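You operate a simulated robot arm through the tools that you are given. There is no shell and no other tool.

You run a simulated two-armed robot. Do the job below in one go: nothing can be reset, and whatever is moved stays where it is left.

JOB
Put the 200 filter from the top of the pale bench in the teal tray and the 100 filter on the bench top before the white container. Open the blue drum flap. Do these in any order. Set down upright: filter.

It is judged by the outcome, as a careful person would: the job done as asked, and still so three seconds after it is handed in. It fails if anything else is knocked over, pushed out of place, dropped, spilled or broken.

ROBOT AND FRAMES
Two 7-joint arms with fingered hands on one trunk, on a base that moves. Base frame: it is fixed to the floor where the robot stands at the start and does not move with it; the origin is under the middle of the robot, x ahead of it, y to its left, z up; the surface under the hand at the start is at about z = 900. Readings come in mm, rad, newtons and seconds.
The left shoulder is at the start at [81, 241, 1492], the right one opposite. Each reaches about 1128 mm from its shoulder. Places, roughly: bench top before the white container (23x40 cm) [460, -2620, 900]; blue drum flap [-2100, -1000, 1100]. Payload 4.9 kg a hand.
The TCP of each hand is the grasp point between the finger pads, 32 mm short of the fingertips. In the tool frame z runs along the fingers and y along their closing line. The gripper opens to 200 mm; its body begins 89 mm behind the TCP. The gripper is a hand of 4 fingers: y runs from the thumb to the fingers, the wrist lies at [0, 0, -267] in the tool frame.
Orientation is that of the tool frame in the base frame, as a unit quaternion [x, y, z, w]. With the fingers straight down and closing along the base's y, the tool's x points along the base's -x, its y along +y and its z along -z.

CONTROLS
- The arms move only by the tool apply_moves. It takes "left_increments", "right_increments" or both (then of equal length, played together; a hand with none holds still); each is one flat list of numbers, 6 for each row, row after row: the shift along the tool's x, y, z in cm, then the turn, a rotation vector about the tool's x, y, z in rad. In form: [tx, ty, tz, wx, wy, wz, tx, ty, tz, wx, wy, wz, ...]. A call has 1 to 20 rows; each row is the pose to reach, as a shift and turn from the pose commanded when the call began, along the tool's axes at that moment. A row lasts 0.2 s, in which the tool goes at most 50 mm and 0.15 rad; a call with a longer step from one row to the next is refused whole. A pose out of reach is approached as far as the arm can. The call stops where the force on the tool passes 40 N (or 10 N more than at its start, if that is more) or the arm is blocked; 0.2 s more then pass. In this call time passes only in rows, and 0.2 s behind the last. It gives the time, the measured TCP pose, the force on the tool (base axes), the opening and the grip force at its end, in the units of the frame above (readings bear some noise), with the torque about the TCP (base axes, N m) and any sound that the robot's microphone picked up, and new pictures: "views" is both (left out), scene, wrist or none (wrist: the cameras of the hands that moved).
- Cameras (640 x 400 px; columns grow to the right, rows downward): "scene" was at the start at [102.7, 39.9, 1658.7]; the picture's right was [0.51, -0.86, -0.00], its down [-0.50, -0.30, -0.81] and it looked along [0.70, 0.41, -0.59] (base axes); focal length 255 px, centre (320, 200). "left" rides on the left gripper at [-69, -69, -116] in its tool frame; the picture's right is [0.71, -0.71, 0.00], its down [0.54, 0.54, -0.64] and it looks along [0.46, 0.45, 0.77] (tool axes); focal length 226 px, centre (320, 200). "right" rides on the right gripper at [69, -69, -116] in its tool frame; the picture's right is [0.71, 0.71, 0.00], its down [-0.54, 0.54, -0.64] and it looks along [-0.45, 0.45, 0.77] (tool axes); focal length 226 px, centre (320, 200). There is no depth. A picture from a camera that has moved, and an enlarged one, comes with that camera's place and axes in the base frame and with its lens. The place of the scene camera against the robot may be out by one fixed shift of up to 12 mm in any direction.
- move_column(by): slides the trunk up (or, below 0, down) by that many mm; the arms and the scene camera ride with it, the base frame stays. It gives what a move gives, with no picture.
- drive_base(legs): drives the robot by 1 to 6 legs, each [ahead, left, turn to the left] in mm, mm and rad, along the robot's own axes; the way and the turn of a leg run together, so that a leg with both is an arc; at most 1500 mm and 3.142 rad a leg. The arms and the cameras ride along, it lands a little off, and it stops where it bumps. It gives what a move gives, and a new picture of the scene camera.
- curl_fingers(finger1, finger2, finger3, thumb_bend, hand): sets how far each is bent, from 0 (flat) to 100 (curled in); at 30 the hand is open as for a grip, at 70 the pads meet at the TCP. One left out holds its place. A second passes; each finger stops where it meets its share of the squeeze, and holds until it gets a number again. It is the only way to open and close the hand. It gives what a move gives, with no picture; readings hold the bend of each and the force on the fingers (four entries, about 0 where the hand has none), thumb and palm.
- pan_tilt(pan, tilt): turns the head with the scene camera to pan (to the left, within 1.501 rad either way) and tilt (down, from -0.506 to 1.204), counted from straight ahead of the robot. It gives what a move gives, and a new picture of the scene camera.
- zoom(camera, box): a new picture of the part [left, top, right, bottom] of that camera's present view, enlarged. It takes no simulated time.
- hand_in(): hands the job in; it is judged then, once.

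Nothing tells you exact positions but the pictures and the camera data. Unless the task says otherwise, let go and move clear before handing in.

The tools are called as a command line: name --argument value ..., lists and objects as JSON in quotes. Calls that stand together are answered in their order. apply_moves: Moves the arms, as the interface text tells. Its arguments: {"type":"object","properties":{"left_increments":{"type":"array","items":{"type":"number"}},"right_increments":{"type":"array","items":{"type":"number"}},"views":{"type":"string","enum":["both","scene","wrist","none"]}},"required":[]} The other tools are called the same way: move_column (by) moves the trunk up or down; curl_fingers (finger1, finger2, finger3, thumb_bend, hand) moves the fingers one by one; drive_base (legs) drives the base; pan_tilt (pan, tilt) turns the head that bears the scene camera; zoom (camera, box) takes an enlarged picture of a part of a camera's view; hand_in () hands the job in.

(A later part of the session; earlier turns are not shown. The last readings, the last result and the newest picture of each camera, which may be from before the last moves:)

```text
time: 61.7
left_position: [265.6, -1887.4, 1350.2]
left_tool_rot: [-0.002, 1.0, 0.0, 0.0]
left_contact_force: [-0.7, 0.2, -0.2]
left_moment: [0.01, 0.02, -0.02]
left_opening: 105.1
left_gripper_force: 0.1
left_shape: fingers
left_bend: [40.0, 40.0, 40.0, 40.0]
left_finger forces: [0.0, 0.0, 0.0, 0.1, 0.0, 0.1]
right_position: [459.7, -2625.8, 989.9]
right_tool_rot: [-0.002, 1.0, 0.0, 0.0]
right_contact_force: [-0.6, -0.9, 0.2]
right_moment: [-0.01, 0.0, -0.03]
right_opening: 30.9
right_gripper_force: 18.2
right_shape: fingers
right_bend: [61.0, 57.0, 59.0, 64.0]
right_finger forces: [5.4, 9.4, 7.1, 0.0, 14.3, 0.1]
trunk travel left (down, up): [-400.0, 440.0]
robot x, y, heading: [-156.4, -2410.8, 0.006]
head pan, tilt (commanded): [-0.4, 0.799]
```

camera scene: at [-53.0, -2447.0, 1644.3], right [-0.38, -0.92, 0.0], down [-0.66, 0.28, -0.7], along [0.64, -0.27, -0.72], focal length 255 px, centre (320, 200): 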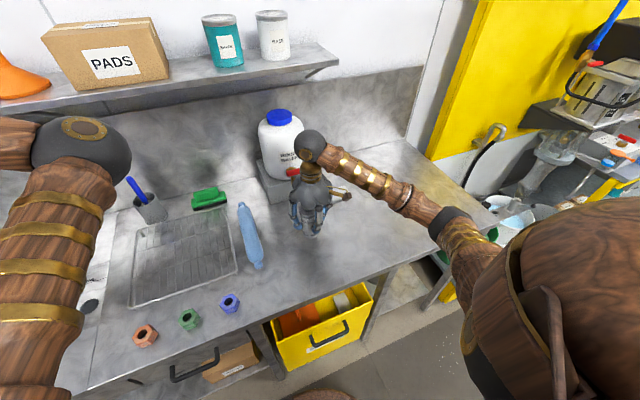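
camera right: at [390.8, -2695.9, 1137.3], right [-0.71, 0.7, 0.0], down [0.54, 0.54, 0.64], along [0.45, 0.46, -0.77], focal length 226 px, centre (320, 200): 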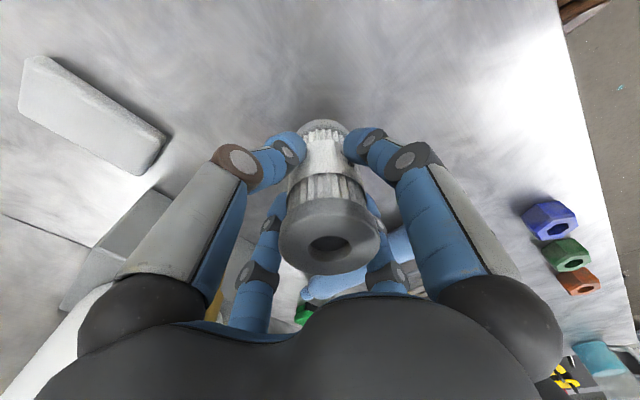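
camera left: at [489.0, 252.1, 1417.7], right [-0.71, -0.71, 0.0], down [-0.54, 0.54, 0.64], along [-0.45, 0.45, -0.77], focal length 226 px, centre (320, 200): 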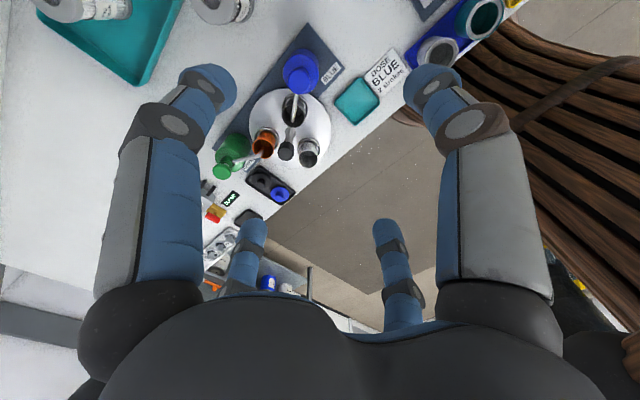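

apply_moves --right_increments '[0, 0, 0.1, 0, 0, 0, 0, 0, 0.2, 0, 0, 0]' --views "none"

```text
time: 62.3
left_position: [266.0, -1887.1, 1350.4]
left_tool_rot: [-0.002, 1.0, 0.0, 0.0]
left_contact_force: [0.7, 0.0, 0.1]
left_moment: [-0.02, 0.02, 0.01]
left_opening: 105.3
left_gripper_force: 0.1
left_shape: fingers
left_bend: [40.0, 40.0, 40.0, 40.0]
left_finger forces: [0.0, 0.1, 0.0, 0.0, 0.0, 0.0]
right_position: [460.0, -2627.1, 988.0]
right_tool_rot: [-0.001, 1.0, 0.0, 0.001]
right_contact_force: [0.5, -0.5, -0.7]
right_moment: [0.01, 0.0, -0.01]
right_opening: 30.6
right_gripper_force: 18.4
right_shape: fingers
right_bend: [61.0, 57.0, 59.0, 64.0]
right_finger forces: [5.4, 9.4, 7.1, 0.0, 14.2, 0.1]
trunk travel left (down, up): [-400.0, 440.0]
robot x, y, heading: [-153.6, -2408.5, 0.003]
head pan, tilt (commanded): [-0.4, 0.799]
```

apply_moves --right_increments '[0, 0, 0.1, 0, 0, 0, 0, 0, 0.2, 0, 0, 0]' --views "none"

```text
time: 62.9
left_position: [264.0, -1888.6, 1352.2]
left_tool_rot: [-0.002, 1.0, 0.0, 0.001]
left_contact_force: [-0.2, 0.3, 0.1]
left_moment: [0.03, 0.02, -0.01]
left_opening: 105.2
left_gripper_force: 0.0
left_shape: fingers
left_bend: [40.0, 40.0, 40.0, 40.0]
left_finger forces: [0.0, 0.0, 0.0, 0.0, 0.0, 0.0]
right_position: [460.0, -2625.8, 988.1]
right_tool_rot: [-0.003, 1.0, 0.0, 0.001]
right_contact_force: [-0.2, -1.4, 6.1]
right_moment: [0.12, -0.09, 0.03]
right_opening: 30.8
right_gripper_force: 18.7
right_shape: fingers
right_bend: [61.0, 57.0, 59.0, 64.0]
right_finger forces: [5.7, 9.4, 7.5, 0.0, 15.2, 0.1]
trunk travel left (down, up): [-400.0, 440.0]
robot x, y, heading: [-152.4, -2414.3, -0.001]
head pan, tilt (commanded): [-0.4, 0.799]
```

Contact with the bench: about 6 N. I'll release gently.

curl_fingers --hand "right" --finger1 50 --finger2 50 --finger3 50 --thumb_bend 50

curl_fingers --hand "right" --finger1 40 --finger2 40 --finger3 40 --thumb_bend 40

zoom --camera "right" --box '[0, 0, 640, 400]'

```text
time: 63.9
left_position: [264.2, -1887.6, 1350.7]
left_tool_rot: [-0.001, 1.0, 0.0, 0.0]
left_contact_force: [-0.2, 0.3, 0.1]
left_moment: [0.01, -0.03, 0.0]
left_opening: 105.0
left_gripper_force: 0.1
left_shape: fingers
left_bend: [40.0, 40.0, 40.0, 40.0]
left_finger forces: [0.1, 0.1, 0.0, 0.0, 0.1, 0.0]
right_position: [459.1, -2626.0, 985.9]
right_tool_rot: [-0.002, 1.0, 0.0, 0.0]
right_contact_force: [-0.4, -0.4, -0.7]
right_moment: [-0.01, 0.01, -0.02]
right_opening: 69.0
right_gripper_force: 0.0
right_shape: fingers
right_bend: [50.0, 50.0, 50.0, 50.0]
right_finger forces: [0.0, 0.0, 0.0, 0.1, 0.0, 0.0]
trunk travel left (down, up): [-400.0, 440.0]
robot x, y, heading: [-153.9, -2410.1, 0.003]
head pan, tilt (commanded): [-0.4, 0.799]
```

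```text
time: 64.9
left_position: [265.1, -1886.8, 1350.8]
left_tool_rot: [-0.002, 1.0, 0.0, 0.0]
left_contact_force: [0.2, -0.2, 0.4]
left_moment: [0.02, -0.01, -0.03]
left_opening: 105.1
left_gripper_force: 0.1
left_shape: fingers
left_bend: [40.0, 40.0, 40.0, 40.0]
left_finger forces: [0.0, 0.0, 0.1, 0.1, 0.1, 0.0]
right_position: [459.9, -2625.8, 986.4]
right_tool_rot: [-0.003, 1.0, 0.0, 0.0]
right_contact_force: [0.1, -0.1, -0.4]
right_moment: [-0.01, 0.01, 0.0]
right_opening: 104.9
right_gripper_force: 0.1
right_shape: fingers
right_bend: [40.0, 40.0, 40.0, 40.0]
right_finger forces: [0.0, 0.0, 0.0, 0.1, 0.0, 0.0]
trunk travel left (down, up): [-400.0, 440.0]
robot x, y, heading: [-152.3, -2405.8, 0.004]
head pan, tilt (commanded): [-0.4, 0.799]
```

```text
1.00 times, centred on (320, 200) of right (not enlarged: the box is as wide or as high as the picture)
camera zoom: at [390.2, -2695.0, 1103.4], right [-0.71, 0.7, 0.0], down [0.54, 0.54, 0.64], along [0.45, 0.46, -0.77], focal length 226 px, centre (320, 200)
```

zoom: 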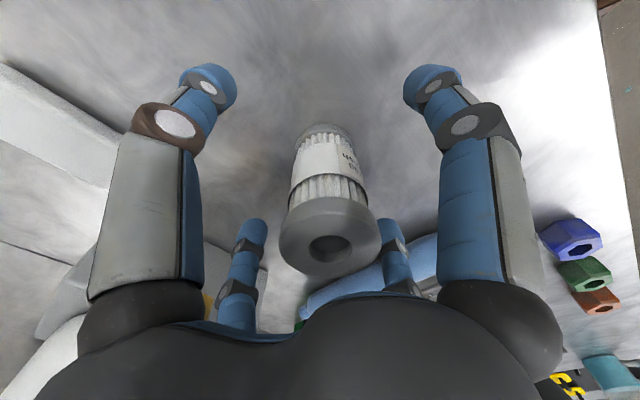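

The 100 filter stands free. I'll raise the right hand straight up, then draw it back.

apply_moves --right_increments '[0, 0, -3, 0, 0, 0, 0, 0, -7, 0, 0, 0, 0, 0, -11, 0, 0, 0, 0, 0, -15, 0, 0, 0, 0, 0, -19, 0, 0, 0, 0, 0, -23, 0, 0, 0, 3, -1, -26, 0, 0, 0, 7, -2, -28, 0, 0, 0, 11, -3, -30, 0, 0, 0, 15, -5, -31, 0, 0, 0, 19, -7, -31.5, 0, 0, 0]' --views "both"

zoom --camera "scene" --box '[200, 100, 440, 290]'

```text
time: 67.3
left_position: [262.8, -1888.9, 1352.6]
left_tool_rot: [-0.002, 1.0, 0.0, 0.001]
left_contact_force: [-0.9, 0.2, -0.1]
left_moment: [0.01, -0.04, -0.01]
left_opening: 105.3
left_gripper_force: 0.0
left_shape: fingers
left_bend: [40.0, 40.0, 40.0, 40.0]
left_finger forces: [0.1, 0.0, 0.0, 0.0, 0.0, 0.0]
right_position: [267.3, -2699.8, 1301.3]
right_tool_rot: [-0.002, 1.0, 0.001, 0.001]
right_contact_force: [-0.7, 0.4, 0.6]
right_moment: [0.03, -0.03, 0.0]
right_opening: 105.1
right_gripper_force: 0.0
right_shape: fingers
right_bend: [40.0, 40.0, 40.0, 40.0]
right_finger forces: [0.0, 0.0, 0.0, 0.1, 0.0, 0.0]
trunk travel left (down, up): [-400.0, 440.0]
robot x, y, heading: [-157.2, -2410.6, 0.005]
head pan, tilt (commanded): [-0.4, 0.799]
camera scene: at [-56.3, -2448.6, 1644.4], right [-0.38, -0.92, 0.0], down [-0.66, 0.28, -0.7], along [0.64, -0.27, -0.72], focal length 255 px, centre (320, 200)
camera right: at [197.3, -2767.8, 1418.9], right [-0.71, 0.7, 0.0], down [0.54, 0.54, 0.64], along [0.45, 0.46, -0.76], focal length 226 px, centre (320, 200)
```

scene: 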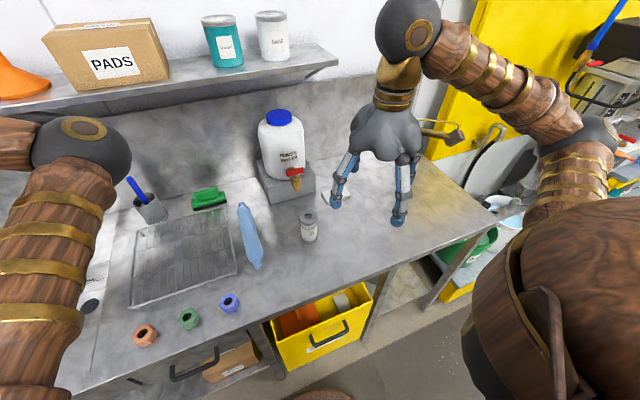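
right: 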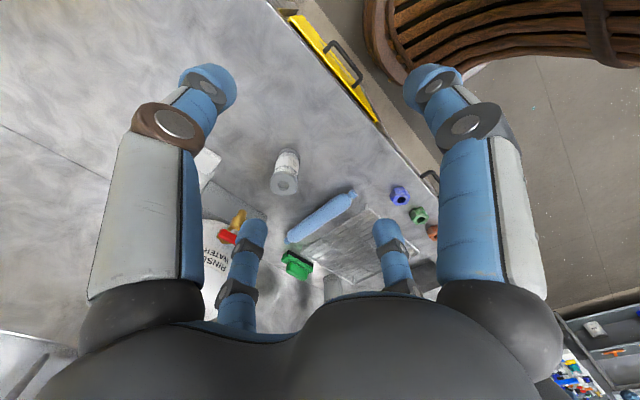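

```text
2.11 times, centred on (320, 195) of scene
camera zoom: at [-56.3, -2448.6, 1644.4], right [-0.38, -0.92, 0.0], down [-0.66, 0.28, -0.7], along [0.64, -0.27, -0.72], focal length 537 px, centre (320, 210)
```

zoom: 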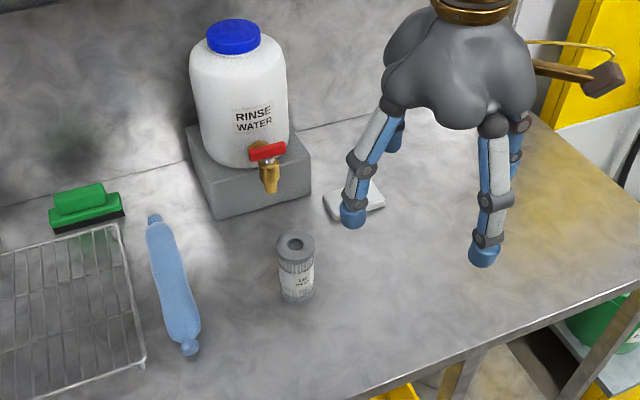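

Both filters are placed; the 100 stands upright before the rinse-water container. Next is the blue drum flap, so I'll back off, slide back along the aisle, and turn around to look.

drive_base --legs '[[-500, 0, 0], [0, 1200, 0]]'

drive_base --legs '[[0, 0, -1.57]]'

```text
time: 75.9
left_position: [-230.9, -694.3, 1350.8]
left_tool_rot: [0.0, 1.0, -0.001, -0.001]
left_contact_force: [-1.0, -0.2, 0.7]
left_moment: [0.02, 0.02, 0.02]
left_opening: 105.4
left_gripper_force: 0.1
left_shape: fingers
left_bend: [40.0, 40.0, 40.0, 40.0]
left_finger forces: [0.1, 0.0, 0.1, 0.0, 0.0, 0.0]
right_position: [-231.8, -1504.8, 1301.6]
right_tool_rot: [0.001, 1.0, 0.0, 0.0]
right_contact_force: [0.4, 0.5, 0.0]
right_moment: [0.0, -0.01, -0.02]
right_opening: 105.2
right_gripper_force: 0.1
right_shape: fingers
right_bend: [40.0, 40.0, 40.0, 40.0]
right_finger forces: [0.1, 0.0, 0.0, 0.0, 0.1, 0.0]
trunk travel left (down, up): [-400.0, 440.0]
robot x, y, heading: [-650.9, -1217.2, -0.002]
head pan, tilt (commanded): [-0.4, 0.799]
camera scene: at [-552.4, -1252.2, 1644.2], right [-0.39, -0.92, 0.0], down [-0.66, 0.28, -0.7], along [0.64, -0.27, -0.72], focal length 255 px, centre (320, 200)
```

scene: 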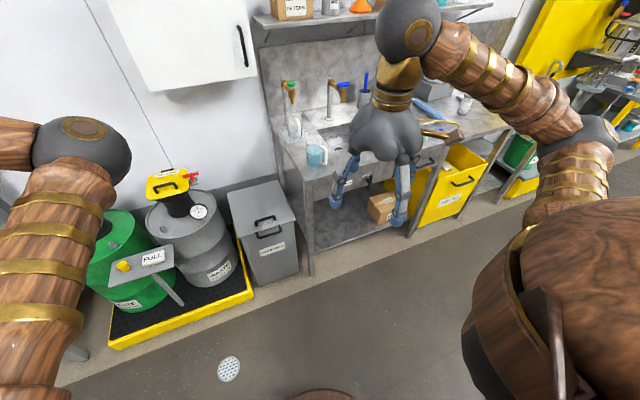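

```text
time: 80.1
left_position: [-134.8, -1640.2, 1350.8]
left_tool_rot: [0.708, 0.706, 0.0, 0.0]
left_contact_force: [-1.4, 0.4, -0.1]
left_moment: [0.01, 0.02, 0.02]
left_opening: 105.1
left_gripper_force: 0.0
left_shape: fingers
left_bend: [40.0, 40.0, 40.0, 40.0]
left_finger forces: [0.1, 0.0, 0.0, 0.0, 0.0, 0.0]
right_position: [-944.7, -1638.0, 1301.0]
right_tool_rot: [0.709, 0.705, 0.0, 0.0]
right_contact_force: [-0.3, 0.5, -0.3]
right_moment: [-0.01, -0.01, -0.01]
right_opening: 105.3
right_gripper_force: 0.1
right_shape: fingers
right_bend: [40.0, 40.0, 40.0, 40.0]
right_finger forces: [0.0, 0.0, 0.0, 0.0, 0.1, 0.0]
trunk travel left (down, up): [-400.0, 440.0]
robot x, y, heading: [-654.9, -1211.9, -1.573]
head pan, tilt (commanded): [-0.4, 0.799]
camera scene: at [-688.7, -1324.6, 1644.2], right [-0.92, 0.39, 0.0], down [0.28, 0.66, -0.7], along [-0.27, -0.64, -0.72], focal length 255 px, centre (320, 200)
```

scene: 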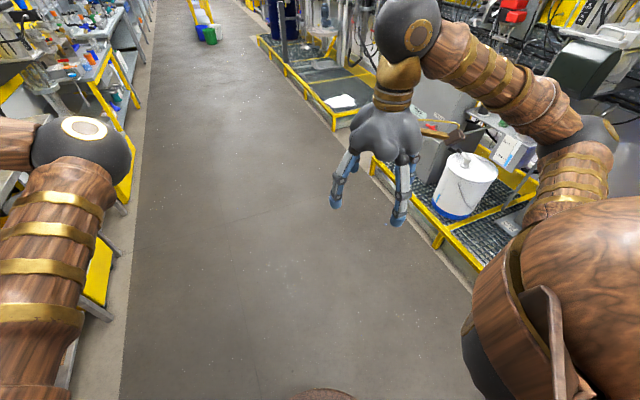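

The aisle is clear. I'll look toward the drum side.

pan_tilt --pan -1.45 --tilt 0.4

drive_base --legs '[[0, 0, -1.57]]'

pan_tilt --pan 0.0 --tilt 0.4

```text
time: 81.4
left_position: [-134.7, -1640.4, 1350.9]
left_tool_rot: [0.708, 0.706, 0.0, 0.0]
left_contact_force: [0.5, -0.4, 0.0]
left_moment: [0.03, -0.01, -0.01]
left_opening: 105.2
left_gripper_force: 0.1
left_shape: fingers
left_bend: [40.0, 40.0, 40.0, 40.0]
left_finger forces: [0.1, 0.0, 0.0, 0.1, 0.0, 0.1]
right_position: [-944.9, -1638.1, 1300.3]
right_tool_rot: [0.709, 0.705, 0.0, 0.0]
right_contact_force: [-0.4, 0.3, -0.6]
right_moment: [0.0, 0.02, -0.02]
right_opening: 105.2
right_gripper_force: 0.0
right_shape: fingers
right_bend: [40.0, 40.0, 40.0, 40.0]
right_finger forces: [0.0, 0.1, 0.1, 0.0, 0.0, 0.1]
trunk travel left (down, up): [-400.0, 440.0]
robot x, y, heading: [-649.3, -1214.0, -1.577]
head pan, tilt (commanded): [-1.45, 0.4]
camera scene: at [-749.4, -1261.3, 1679.3], right [-0.12, 0.99, 0.0], down [0.39, 0.05, -0.92], along [-0.91, -0.11, -0.39], focal length 255 px, centre (320, 200)
```

scene: 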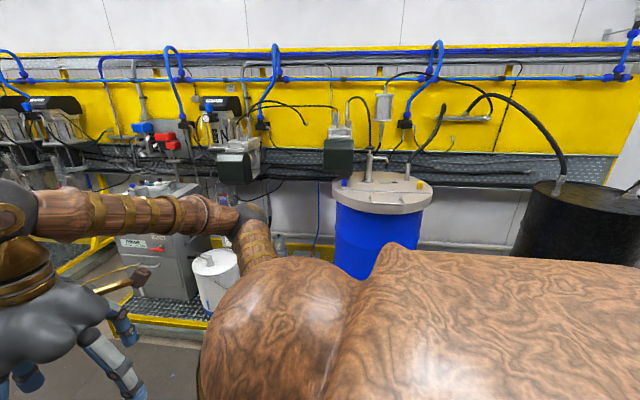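

```text
time: 85.6
left_position: [-1084.9, -1729.1, 1351.2]
left_tool_rot: [1.0, -0.007, 0.0, 0.0]
left_contact_force: [0.4, -0.9, 0.4]
left_moment: [0.03, -0.02, 0.01]
left_opening: 105.0
left_gripper_force: 0.0
left_shape: fingers
left_bend: [40.0, 40.0, 40.0, 40.0]
left_finger forces: [0.0, 0.0, 0.1, 0.0, 0.1, 0.0]
right_position: [-1072.6, -919.9, 1300.1]
right_tool_rot: [1.0, -0.009, 0.0, 0.0]
right_contact_force: [0.6, -0.1, -0.1]
right_moment: [0.01, 0.01, 0.02]
right_opening: 105.2
right_gripper_force: 0.1
right_shape: fingers
right_bend: [40.0, 40.0, 40.0, 40.0]
right_finger forces: [0.0, 0.0, 0.0, 0.0, 0.0, 0.0]
trunk travel left (down, up): [-400.0, 440.0]
robot x, y, heading: [-650.8, -1218.6, 3.123]
head pan, tilt (commanded): [-1.45, 0.4]
camera scene: at [-697.3, -1127.6, 1679.3], right [0.99, 0.11, 0.0], down [0.04, -0.39, -0.92], along [-0.1, 0.92, -0.39], focal length 255 px, centre (320, 200)
```

scene: 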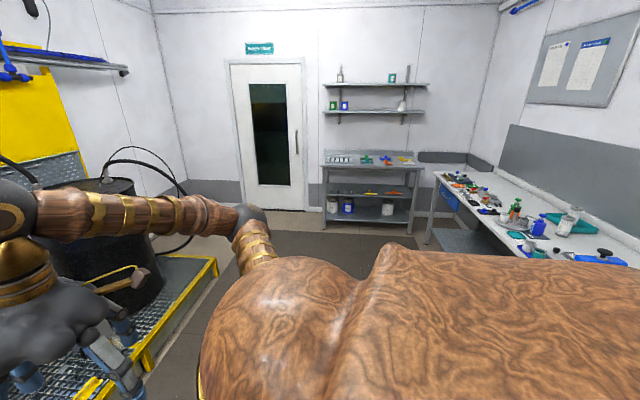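

```text
time: 87.2
left_position: [-1084.7, -1730.2, 1350.7]
left_tool_rot: [1.0, -0.008, -0.001, 0.0]
left_contact_force: [0.1, 0.5, 0.0]
left_moment: [0.01, -0.01, -0.02]
left_opening: 105.3
left_gripper_force: 0.0
left_shape: fingers
left_bend: [40.0, 40.0, 40.0, 40.0]
left_finger forces: [0.0, 0.0, 0.0, 0.0, 0.1, 0.0]
right_position: [-1072.8, -919.5, 1302.0]
right_tool_rot: [1.0, -0.008, 0.0, 0.0]
right_contact_force: [-0.6, -0.3, 0.2]
right_moment: [-0.03, 0.0, 0.01]
right_opening: 105.4
right_gripper_force: 0.0
right_shape: fingers
right_bend: [40.0, 40.0, 40.0, 40.0]
right_finger forces: [0.1, 0.1, 0.0, 0.0, 0.0, 0.0]
trunk travel left (down, up): [-400.0, 440.0]
robot x, y, heading: [-654.9, -1212.7, 3.12]
head pan, tilt (commanded): [0.0, 0.4]
camera scene: at [-780.2, -1218.1, 1679.3], right [0.02, 1.0, 0.0], down [0.39, -0.01, -0.92], along [-0.92, 0.01, -0.39], focal length 255 px, centre (320, 200)
```

scene: 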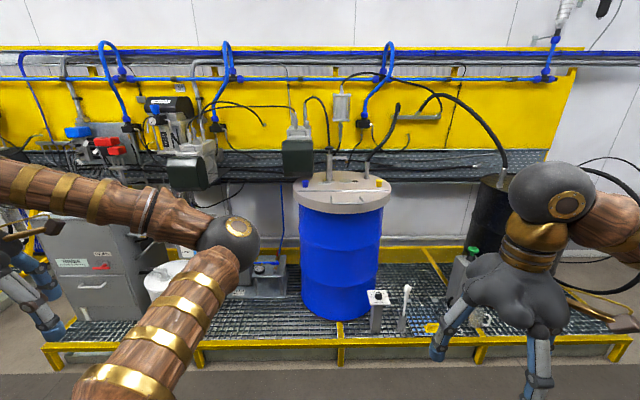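

zoom --camera "scene" --box '[270, 130, 430, 230]'

zoom --camera "scene" --box '[260, 160, 520, 350]'

```text
4.00 times, centred on (350, 180) of scene
camera zoom: at [-780.2, -1218.1, 1679.3], right [0.02, 1.0, 0.0], down [0.39, -0.01, -0.92], along [-0.92, 0.01, -0.39], focal length 1021 px, centre (200, 280)
```

zoom: 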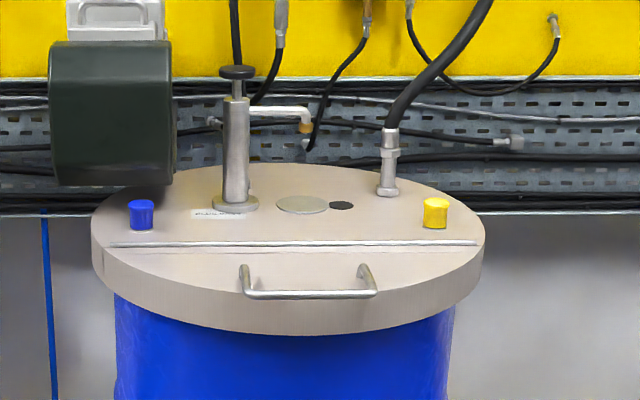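

```text
2.11 times, centred on (390, 255) of scene
camera zoom: at [-780.2, -1218.1, 1679.3], right [0.02, 1.0, 0.0], down [0.39, -0.01, -0.92], along [-0.92, 0.01, -0.39], focal length 537 px, centre (173, 84)
```

zoom: 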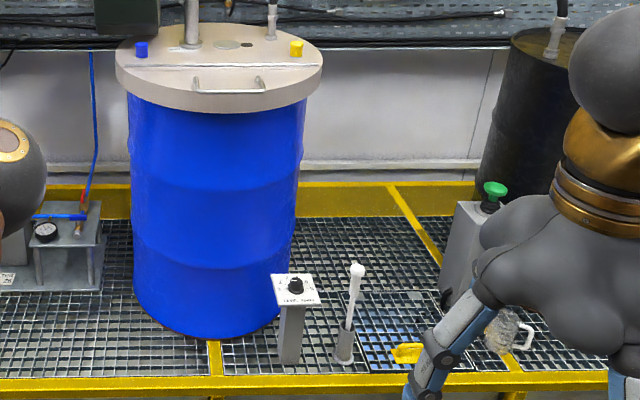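

The drum has a beige lid. Its front segment is the flap, with a bar handle near the front and a hinge line across. I'll drive nearer and look at the handle closely.

drive_base --legs '[[550, 0, 0.02]]'

pan_tilt --pan -0.2 --tilt 0.55

zoom --camera "scene" --box '[220, 80, 440, 230]'

```text
time: 90.4
left_position: [-1626.3, -1734.9, 1350.8]
left_tool_rot: [1.0, 0.001, 0.0, 0.0]
left_contact_force: [-0.3, 0.2, -0.4]
left_moment: [0.0, 0.04, 0.0]
left_opening: 105.1
left_gripper_force: 0.0
left_shape: fingers
left_bend: [40.0, 40.0, 40.0, 40.0]
left_finger forces: [0.0, 0.0, 0.1, 0.0, 0.0, 0.0]
right_position: [-1630.4, -925.3, 1302.2]
right_tool_rot: [1.0, 0.002, 0.0, 0.0]
right_contact_force: [0.1, 0.2, 0.0]
right_moment: [0.05, 0.02, 0.0]
right_opening: 105.3
right_gripper_force: 0.1
right_shape: fingers
right_bend: [40.0, 40.0, 40.0, 40.0]
right_finger forces: [0.0, 0.0, 0.0, 0.1, 0.1, 0.0]
trunk travel left (down, up): [-400.0, 440.0]
robot x, y, heading: [-1207.8, -1212.2, -3.135]
head pan, tilt (commanded): [0.0, 0.4]
camera scene: at [-1332.4, -1217.4, 1679.4], right [0.0, 1.0, 0.0], down [0.39, 0.0, -0.92], along [-0.92, 0.0, -0.39], focal length 255 px, centre (320, 200)
```

scene: 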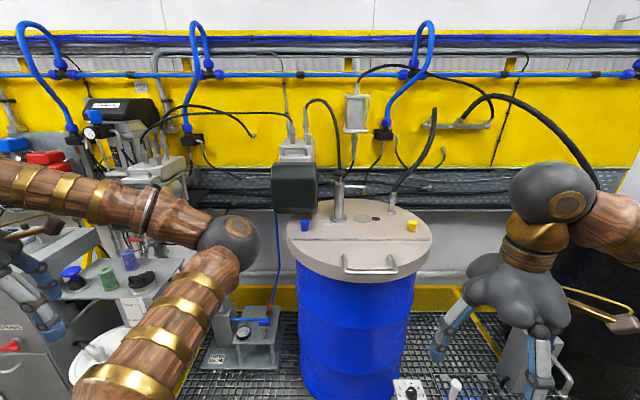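

```text
time: 91.1
left_position: [-1629.0, -1735.6, 1351.3]
left_tool_rot: [1.0, 0.002, -0.001, 0.0]
left_contact_force: [0.2, -0.8, 0.2]
left_moment: [0.01, -0.04, 0.01]
left_opening: 105.3
left_gripper_force: 0.0
left_shape: fingers
left_bend: [40.0, 40.0, 40.0, 40.0]
left_finger forces: [0.0, 0.0, 0.0, 0.0, 0.0, 0.0]
right_position: [-1631.5, -925.0, 1300.7]
right_tool_rot: [1.0, 0.001, 0.0, 0.0]
right_contact_force: [1.3, 0.4, -0.3]
right_moment: [-0.01, -0.02, 0.02]
right_opening: 105.2
right_gripper_force: 0.0
right_shape: fingers
right_bend: [40.0, 40.0, 40.0, 40.0]
right_finger forces: [0.1, 0.0, 0.1, 0.0, 0.0, 0.0]
trunk travel left (down, up): [-400.0, 440.0]
robot x, y, heading: [-1206.2, -1210.2, -3.135]
head pan, tilt (commanded): [-0.201, 0.55]
camera scene: at [-1329.8, -1199.5, 1665.6], right [0.19, 0.98, 0.0], down [0.51, -0.1, -0.85], along [-0.84, 0.17, -0.52], focal length 255 px, centre (320, 200)
```

scene: 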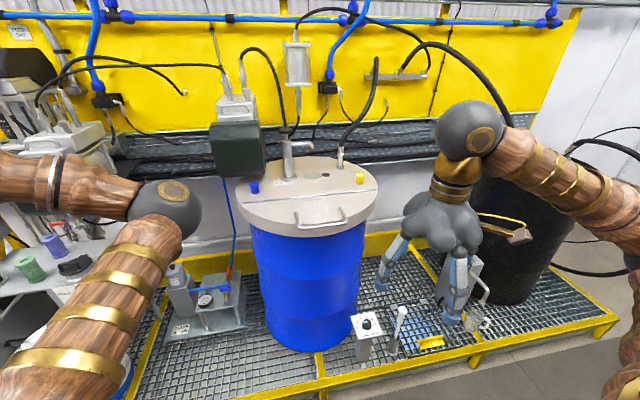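

```text
2.67 times, centred on (330, 155) of scene
camera zoom: at [-1329.8, -1199.5, 1665.6], right [0.19, 0.98, 0.0], down [0.51, -0.1, -0.85], along [-0.84, 0.17, -0.52], focal length 680 px, centre (293, 320)
```

zoom: 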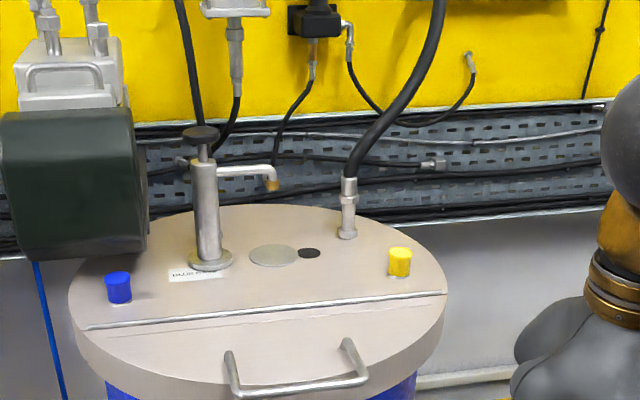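

From two views, the handle is a loop at z≈1135 whose bar is at x≈-2017, near the front rim of the lid. The hinge is near x≈-2230. I'll drive 230 mm closer and bring the right wrist camera over it.

drive_base --legs '[[230, 0, 0]]'

apply_moves --right_increments '[-3, 1, -2, 0, 0, 0, -6, 2, -4, 0, 0, 0]' --views "wrist"

pan_tilt --pan -0.2 --tilt 0.8

zoom --camera "scene" --box '[220, 60, 440, 230]'

```text
time: 92.9
left_position: [-1856.3, -1736.6, 1352.1]
left_tool_rot: [1.0, 0.002, -0.001, 0.0]
left_contact_force: [0.4, -0.4, 0.3]
left_moment: [0.0, 0.03, -0.01]
left_opening: 105.1
left_gripper_force: 0.0
left_shape: fingers
left_bend: [40.0, 40.0, 40.0, 40.0]
left_finger forces: [0.0, 0.0, 0.0, 0.1, 0.1, 0.0]
right_position: [-1861.6, -926.2, 1301.0]
right_tool_rot: [1.0, 0.002, -0.001, 0.0]
right_contact_force: [0.8, -0.4, 0.2]
right_moment: [-0.01, 0.03, 0.0]
right_opening: 105.1
right_gripper_force: 0.1
right_shape: fingers
right_bend: [40.0, 40.0, 40.0, 40.0]
right_finger forces: [0.0, 0.0, 0.0, 0.1, 0.0, 0.0]
trunk travel left (down, up): [-400.0, 440.0]
robot x, y, heading: [-1440.4, -1211.8, -3.136]
head pan, tilt (commanded): [-0.201, 0.55]
camera scene: at [-1557.7, -1200.7, 1665.9], right [0.19, 0.98, 0.0], down [0.51, -0.1, -0.85], along [-0.84, 0.17, -0.52], focal length 255 px, centre (320, 200)
```

scene: 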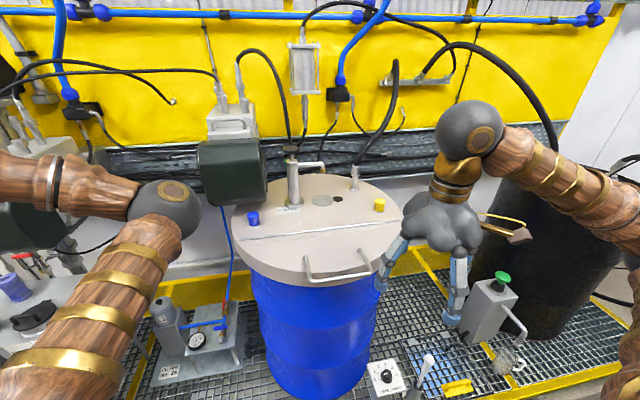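

```text
time: 93.5
left_position: [-1858.1, -1738.2, 1349.2]
left_tool_rot: [1.0, 0.003, 0.0, 0.0]
left_contact_force: [0.2, -0.2, -0.6]
left_moment: [0.05, -0.02, 0.0]
left_opening: 105.2
left_gripper_force: 0.2
left_shape: fingers
left_bend: [40.0, 40.0, 40.0, 40.0]
left_finger forces: [0.0, 0.0, 0.0, 0.1, 0.0, 0.0]
right_position: [-1923.2, -949.5, 1342.9]
right_tool_rot: [1.0, 0.001, 0.0, -0.001]
right_contact_force: [0.7, -0.1, -0.3]
right_moment: [0.01, 0.02, -0.01]
right_opening: 105.0
right_gripper_force: 0.1
right_shape: fingers
right_bend: [40.0, 40.0, 40.0, 40.0]
right_finger forces: [0.0, 0.0, 0.1, 0.0, 0.0, 0.0]
trunk travel left (down, up): [-400.0, 440.0]
robot x, y, heading: [-1441.5, -1218.7, -3.138]
head pan, tilt (commanded): [-0.201, 0.55]
camera right: at [-1855.5, -879.4, 1459.8], right [0.71, -0.7, 0.0], down [-0.54, -0.54, 0.64], along [-0.45, -0.46, -0.77], focal length 226 px, centre (320, 200)
```

right: 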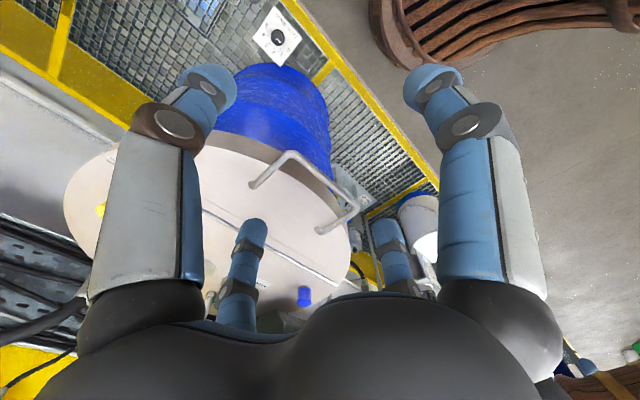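

```text
time: 94.2
left_position: [-1858.7, -1737.0, 1350.4]
left_tool_rot: [1.0, 0.002, 0.0, 0.0]
left_contact_force: [0.3, -0.6, -0.2]
left_moment: [0.0, 0.01, -0.02]
left_opening: 105.1
left_gripper_force: 0.0
left_shape: fingers
left_bend: [40.0, 40.0, 40.0, 40.0]
left_finger forces: [0.1, 0.0, 0.1, 0.0, 0.0, 0.0]
right_position: [-1922.8, -946.9, 1341.7]
right_tool_rot: [1.0, 0.001, 0.0, 0.0]
right_contact_force: [-0.5, 0.0, 0.0]
right_moment: [0.02, 0.01, -0.01]
right_opening: 104.9
right_gripper_force: 0.0
right_shape: fingers
right_bend: [40.0, 40.0, 40.0, 40.0]
right_finger forces: [0.0, 0.1, 0.0, 0.0, 0.0, 0.0]
trunk travel left (down, up): [-400.0, 440.0]
robot x, y, heading: [-1440.8, -1213.3, -3.133]
head pan, tilt (commanded): [-0.201, 0.799]
camera scene: at [-1551.5, -1202.1, 1644.2], right [0.19, 0.98, 0.0], down [0.7, -0.14, -0.7], along [-0.68, 0.14, -0.72], focal length 255 px, centre (320, 200)
```

scene: 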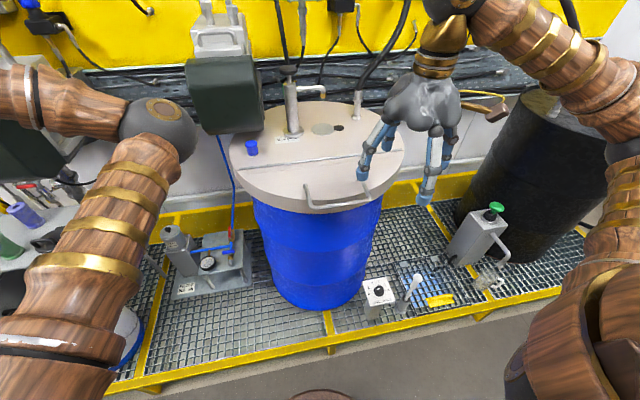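

```text
2.35 times, centred on (330, 145) of scene
camera zoom: at [-1551.5, -1202.1, 1644.2], right [0.19, 0.98, 0.0], down [0.7, -0.14, -0.7], along [-0.68, 0.14, -0.72], focal length 600 px, centre (296, 329)
```

zoom: 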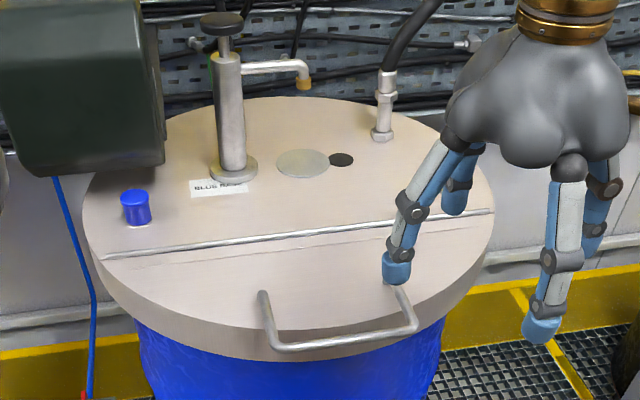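

The handle bar runs along y from about -1137 to -969 at x≈-2012, z≈1133, and overhangs the front rim slightly. I plan to grip it from the front with the hand horizontal, then swing the hand up with the flap around the hinge. First I'll turn the right hand to point forward in the free space in front.

apply_moves --right_increments '[0.6, 0.9, 1.0, 0.0512, -0.1235, -0.0512, 1.2, 1.8, 2.0, 0.1023, -0.247, -0.1023, 1.8, 2.6, 3.0, 0.1535, -0.3705, -0.1535, 2.4, 3.5, 4.0, 0.2046, -0.494, -0.2046, 3.0, 4.4, 5.0, 0.2558, -0.6175, -0.2558, 3.6, 5.3, 6.0, 0.307, -0.741, -0.307]' --views "both"

```text
time: 95.6
left_position: [-1858.7, -1737.4, 1349.5]
left_tool_rot: [1.0, 0.002, -0.001, -0.001]
left_contact_force: [-0.5, 0.7, -0.2]
left_moment: [0.01, 0.0, 0.02]
left_opening: 105.2
left_gripper_force: 0.1
left_shape: fingers
left_bend: [40.0, 40.0, 40.0, 40.0]
left_finger forces: [0.0, 0.1, 0.0, 0.0, 0.0, 0.0]
right_position: [-1984.3, -1037.9, 1330.5]
right_tool_rot: [0.909, 0.15, -0.357, -0.15]
right_contact_force: [0.3, -0.9, -0.1]
right_moment: [-0.02, 0.03, -0.01]
right_opening: 105.0
right_gripper_force: 0.0
right_shape: fingers
right_bend: [40.0, 40.0, 40.0, 40.0]
right_finger forces: [0.0, 0.0, 0.0, 0.0, 0.1, 0.0]
right hand out of reach, approached as far as the arm can: row 4, 5, 6
trunk travel left (down, up): [-400.0, 440.0]
robot x, y, heading: [-1436.5, -1211.7, -3.134]
head pan, tilt (commanded): [-0.201, 0.799]
camera scene: at [-1551.9, -1204.4, 1644.2], right [0.19, 0.98, 0.0], down [0.7, -0.14, -0.7], along [-0.68, 0.14, -0.72], focal length 255 px, centre (320, 200)
camera right: at [-1867.1, -968.0, 1398.3], right [0.61, -0.37, -0.7], down [0.16, -0.81, 0.57], along [-0.77, -0.46, -0.43], focal length 226 px, centre (320, 200)
```

scene: 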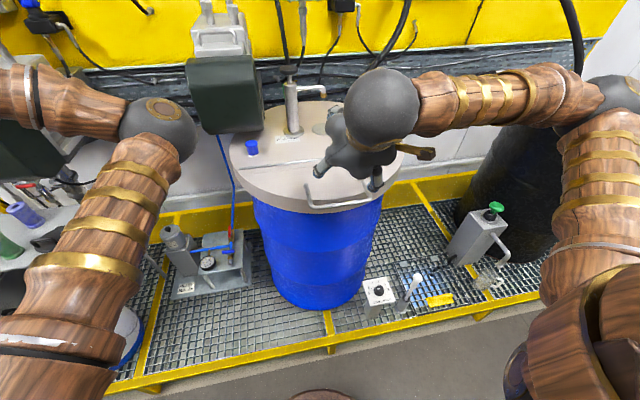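
right: 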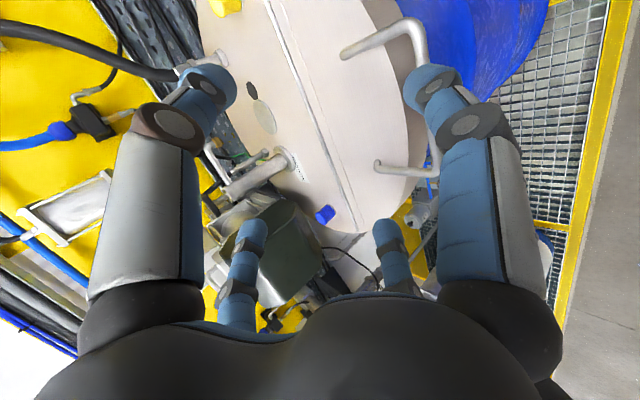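

The arm was folded too tightly to turn the hand there. I'll back up about 180 mm to give the wrist room, then finish the turn.

drive_base --legs '[[-180, 0, 0]]'

apply_moves --right_increments '[0, 0, 0, 0, 0, 0]' --views "none"

```text
time: 97.1
left_position: [-1682.8, -1735.7, 1349.4]
left_tool_rot: [1.0, 0.002, 0.002, 0.0]
left_contact_force: [-0.7, 0.5, 0.3]
left_moment: [-0.01, -0.06, 0.03]
left_opening: 105.3
left_gripper_force: 0.0
left_shape: fingers
left_bend: [40.0, 40.0, 40.0, 40.0]
left_finger forces: [0.1, 0.0, 0.0, 0.0, 0.0, 0.0]
right_position: [-1807.8, -1036.2, 1328.1]
right_tool_rot: [0.911, 0.151, -0.354, -0.148]
right_contact_force: [-0.8, 0.1, 0.4]
right_moment: [0.0, -0.02, 0.01]
right_opening: 105.2
right_gripper_force: 0.1
right_shape: fingers
right_bend: [40.0, 40.0, 40.0, 40.0]
right_finger forces: [0.0, 0.0, 0.0, 0.0, 0.0, 0.0]
trunk travel left (down, up): [-400.0, 440.0]
robot x, y, heading: [-1261.2, -1210.4, -3.134]
head pan, tilt (commanded): [-0.201, 0.799]
camera scene: at [-1376.9, -1201.6, 1643.8], right [0.2, 0.98, 0.0], down [0.71, -0.14, -0.7], along [-0.68, 0.14, -0.72], focal length 255 px, centre (320, 200)
```

scene: 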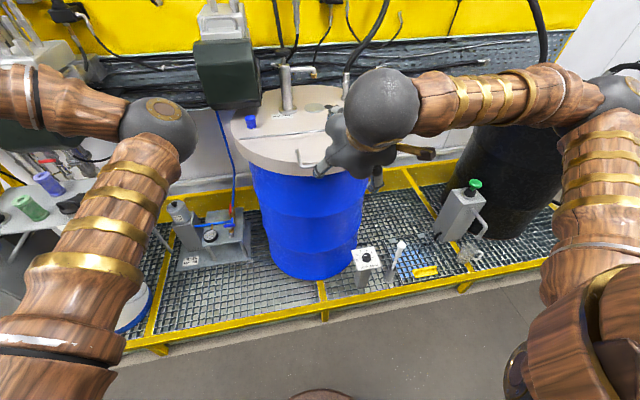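

```text
time: 97.5
left_position: [-1681.5, -1734.7, 1350.3]
left_tool_rot: [1.0, 0.002, 0.0, 0.0]
left_contact_force: [-1.1, 0.0, -0.4]
left_moment: [0.0, -0.05, 0.01]
left_opening: 105.3
left_gripper_force: 0.2
left_shape: fingers
left_bend: [40.0, 40.0, 40.0, 40.0]
left_finger forces: [0.0, 0.0, 0.1, 0.1, 0.1, 0.0]
right_position: [-1803.9, -1035.1, 1330.9]
right_tool_rot: [0.91, 0.15, -0.356, -0.148]
right_contact_force: [-1.0, -0.1, -0.3]
right_moment: [0.01, -0.02, 0.0]
right_opening: 105.2
right_gripper_force: 0.0
right_shape: fingers
right_bend: [40.0, 40.0, 40.0, 40.0]
right_finger forces: [0.0, 0.0, 0.1, 0.0, 0.1, 0.1]
trunk travel left (down, up): [-400.0, 440.0]
robot x, y, heading: [-1263.2, -1215.3, -3.139]
head pan, tilt (commanded): [-0.201, 0.799]
```

The arm now holds its achieved pose. I'll lower the hand first, then finish turning it to point forward.

apply_moves --right_increments '[2.73, 1.72, 3.16, 0, 0, 0, 5.46, 3.44, 6.31, 0, 0, 0, 8.2, 5.16, 9.47, 0, 0, 0, 10.93, 6.88, 12.63, 0, 0, 0, 9.95, 6.9, 13.47, 0.0512, -0.1235, -0.0512, 8.97, 6.91, 14.3, 0.1023, -0.247, -0.1023, 7.99, 6.93, 15.1, 0.1535, -0.3705, -0.1535, 7.0, 6.95, 16.0, 0.2046, -0.494, -0.2046, 6.0, 6.96, 16.8, 0.2558, -0.6175, -0.2558, 5.04, 6.98, 17.65, 0.307, -0.741, -0.307]' --views "both"

```text
time: 99.7
left_position: [-1681.4, -1734.2, 1351.1]
left_tool_rot: [1.0, 0.002, 0.0, 0.0]
left_contact_force: [-0.1, -0.4, -0.5]
left_moment: [0.03, 0.01, -0.01]
left_opening: 105.4
left_gripper_force: 0.0
left_shape: fingers
left_bend: [40.0, 40.0, 40.0, 40.0]
left_finger forces: [0.1, 0.0, 0.1, 0.1, 0.0, 0.0]
right_position: [-1880.2, -1051.5, 1150.5]
right_tool_rot: [0.655, 0.273, -0.652, -0.269]
right_contact_force: [-0.4, -0.1, 0.1]
right_moment: [0.0, -0.04, 0.01]
right_opening: 105.2
right_gripper_force: 0.0
right_shape: fingers
right_bend: [40.0, 40.0, 40.0, 40.0]
right_finger forces: [0.1, 0.0, 0.0, 0.0, 0.0, 0.0]
right hand out of reach, approached as far as the arm can: row 1, 2, 3, 4, 5, 6, 7, 8
trunk travel left (down, up): [-400.0, 440.0]
robot x, y, heading: [-1258.5, -1212.3, -3.137]
head pan, tilt (commanded): [-0.201, 0.799]
camera scene: at [-1373.6, -1200.5, 1644.2], right [0.2, 0.98, 0.0], down [0.7, -0.14, -0.7], along [-0.68, 0.14, -0.72], focal length 255 px, centre (320, 200)
camera right: at [-1765.0, -952.4, 1152.6], right [0.0, 0.0, -1.0], down [0.64, -0.76, 0.0], along [-0.76, -0.64, 0.0], focal length 226 px, centre (320, 200)
```

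scene: 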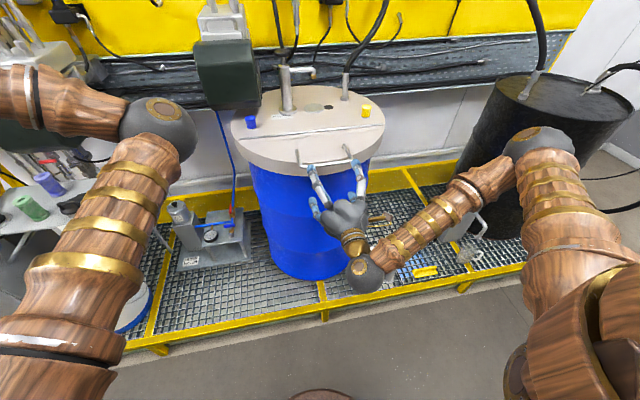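
right: 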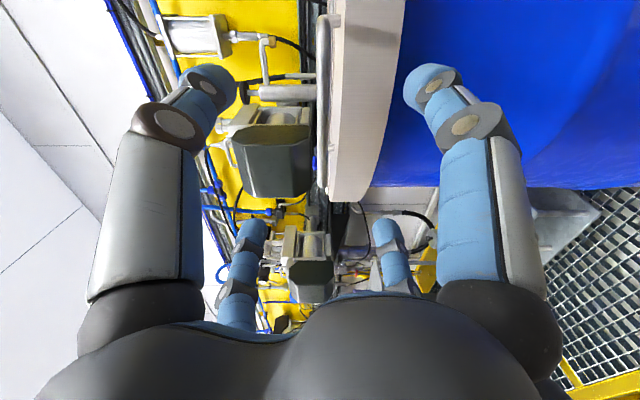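

The hand now points forward in front of the handle, and the camera gives a level side view. I'll zoom in to measure the bar and lid heights.

zoom --camera "right" --box '[260, 0, 420, 220]'

zoom --camera "scene" --box '[230, 80, 410, 220]'

```text
1.82 times, centred on (340, 110) of right
camera zoom: at [-1765.0, -952.4, 1152.6], right [0.0, 0.0, -1.0], down [0.64, -0.76, 0.0], along [-0.76, -0.64, 0.0], focal length 411 px, centre (284, 364)
```

zoom: 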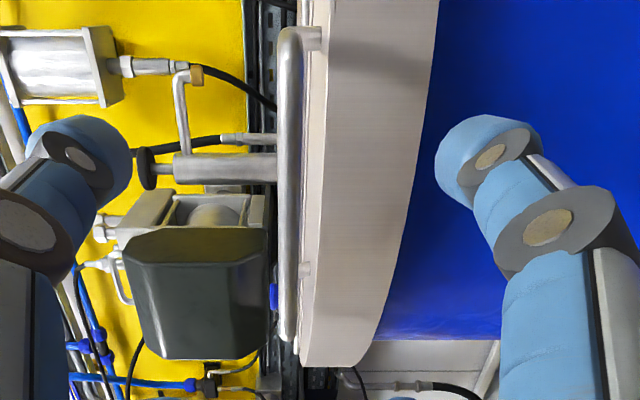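

```text
2.86 times, centred on (320, 150) of scene
camera zoom: at [-1373.6, -1200.5, 1644.2], right [0.2, 0.98, 0.0], down [0.7, -0.14, -0.7], along [-0.68, 0.14, -0.72], focal length 729 px, centre (320, 343)
```

zoom: 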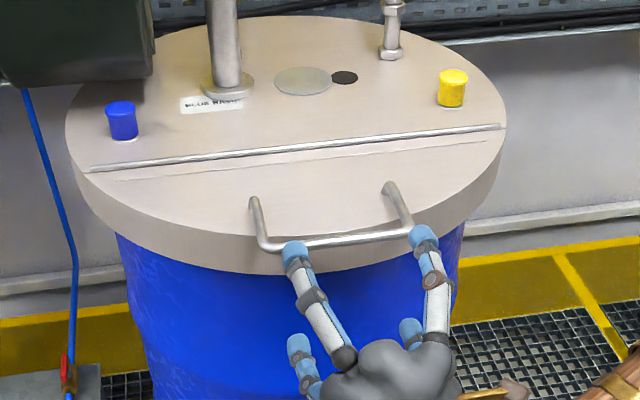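

The bar sits at z≈1149, 18 mm above the lid top at about 1131. I'll zoom further on the handle and rim to judge how far it overhangs.

zoom --camera "scene" --box '[290, 120, 370, 170]'

zoom --camera "right" --box '[300, 0, 380, 60]'

```text
8.00 times, centred on (330, 145) of scene
camera zoom: at [-1373.6, -1200.5, 1644.2], right [0.2, 0.98, 0.0], down [0.7, -0.14, -0.7], along [-0.68, 0.14, -0.72], focal length 2042 px, centre (240, 640)
```

zoom: 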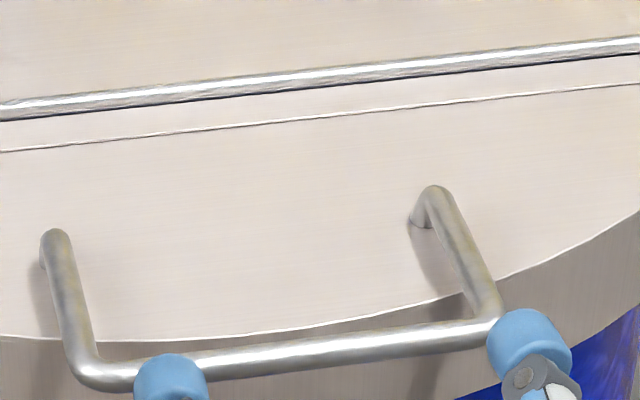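

```text
6.67 times, centred on (340, 30) of right
camera zoom: at [-1765.0, -952.4, 1152.6], right [0.0, 0.0, -1.0], down [0.64, -0.76, 0.0], along [-0.76, -0.64, 0.0], focal length 1507 px, centre (187, 1333)
```

zoom: 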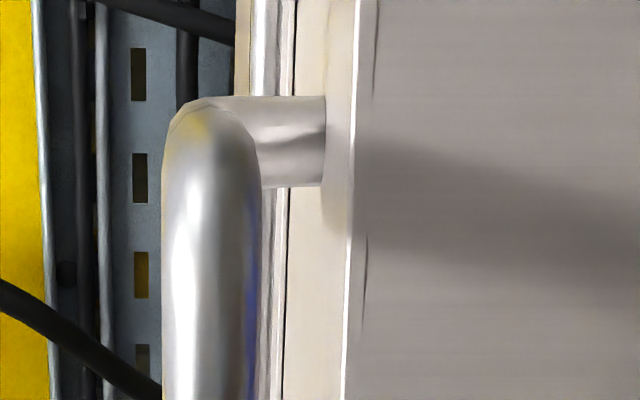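

The handle is a loop 21 mm above the lid, and its bar overhangs the rim by about 30 mm, so the fingers have room. I'll raise the trunk 100 mm for a better arm posture and bring the hand back to bar height, a bit further back.

move_column --by 100

apply_moves --right_increments '[2.2, 2.2, -1, 0, 0, 0, 4.4, 4.4, -4, 0, 0, 0, 6, 6, -7, 0, 0, 0, 7.07, 7.07, -10, 0, 0, 0]' --views "scene"

```text
time: 101.1
left_position: [-1680.3, -1735.9, 1450.0]
left_tool_rot: [1.0, 0.001, -0.001, 0.0]
left_contact_force: [-0.1, -0.7, -0.5]
left_moment: [0.01, 0.02, -0.02]
left_opening: 105.1
left_gripper_force: 0.1
left_shape: fingers
left_bend: [40.0, 40.0, 40.0, 40.0]
left_finger forces: [0.1, 0.0, 0.0, 0.1, 0.0, 0.1]
right_position: [-1879.2, -1051.6, 1251.4]
right_tool_rot: [0.655, 0.273, -0.651, -0.269]
right_contact_force: [-0.3, -0.2, -0.4]
right_moment: [0.0, -0.02, 0.01]
right_opening: 105.5
right_gripper_force: 0.0
right_shape: fingers
right_bend: [40.0, 40.0, 40.0, 40.0]
right_finger forces: [0.0, 0.1, 0.1, 0.0, 0.0, 0.0]
trunk travel left (down, up): [-500.0, 340.0]
robot x, y, heading: [-1267.6, -1212.1, -3.136]
head pan, tilt (commanded): [-0.201, 0.799]
```

```text
time: 102.1
left_position: [-1681.8, -1734.8, 1450.8]
left_tool_rot: [1.0, 0.003, 0.001, 0.0]
left_contact_force: [-0.3, 1.0, 0.1]
left_moment: [-0.01, -0.03, -0.04]
left_opening: 105.2
left_gripper_force: 0.0
left_shape: fingers
left_bend: [40.0, 40.0, 40.0, 40.0]
left_finger forces: [0.0, 0.0, 0.1, 0.1, 0.1, 0.0]
right_position: [-1779.0, -1051.5, 1152.8]
right_tool_rot: [0.654, 0.273, -0.652, -0.27]
right_contact_force: [-2.5, 3.0, -0.2]
right_moment: [-0.01, 0.0, 0.29]
right_opening: 105.2
right_gripper_force: 0.1
right_shape: fingers
right_bend: [40.0, 40.0, 40.0, 40.0]
right_finger forces: [0.0, 0.0, 0.0, 0.1, 0.0, 0.0]
trunk travel left (down, up): [-500.0, 340.0]
robot x, y, heading: [-1266.7, -1211.0, -3.141]
head pan, tilt (commanded): [-0.201, 0.799]
camera scene: at [-1372.0, -1201.8, 1744.1], right [0.2, 0.98, 0.0], down [0.7, -0.14, -0.7], along [-0.68, 0.14, -0.72], focal length 255 px, centre (320, 200)
```

scene: 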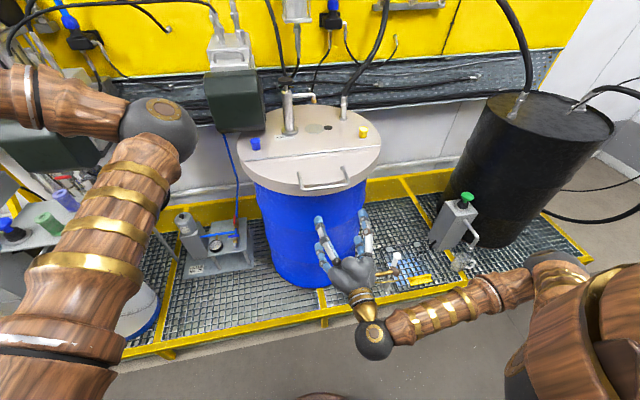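

The hand is at bar height, but there's a small force reading. I'll check whether it is transient.

apply_moves --right_increments '[0, 0, 0, 0, 0, 0]' --views "wrist"

```text
time: 102.5
left_position: [-1682.6, -1735.4, 1450.3]
left_tool_rot: [1.0, 0.001, 0.001, -0.001]
left_contact_force: [-0.2, -1.3, -1.2]
left_moment: [0.01, -0.02, 0.02]
left_opening: 105.3
left_gripper_force: 0.1
left_shape: fingers
left_bend: [40.0, 40.0, 40.0, 40.0]
left_finger forces: [0.0, 0.1, 0.1, 0.1, 0.0, 0.0]
right_position: [-1781.2, -1052.4, 1150.3]
right_tool_rot: [0.655, 0.272, -0.651, -0.269]
right_contact_force: [0.1, -0.2, 0.3]
right_moment: [-0.03, 0.0, -0.01]
right_opening: 104.9
right_gripper_force: 0.0
right_shape: fingers
right_bend: [40.0, 40.0, 40.0, 40.0]
right_finger forces: [0.0, 0.0, 0.0, 0.0, 0.0, 0.0]
trunk travel left (down, up): [-500.0, 340.0]
robot x, y, heading: [-1262.7, -1211.4, -3.137]
head pan, tilt (commanded): [-0.201, 0.799]
camera right: at [-1666.1, -954.1, 1153.3], right [0.01, 0.0, -1.0], down [0.64, -0.77, 0.0], along [-0.77, -0.64, -0.01], focal length 226 px, centre (320, 200)
```

right: 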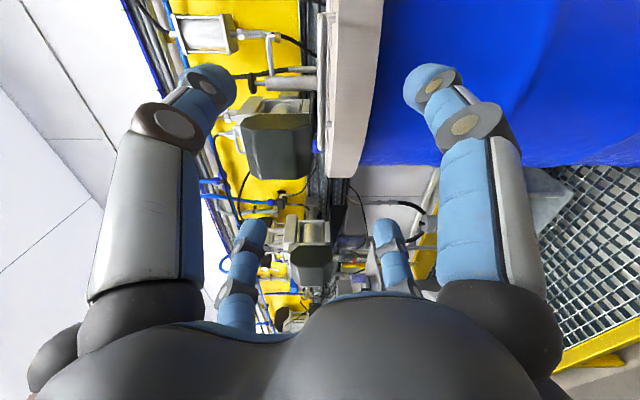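

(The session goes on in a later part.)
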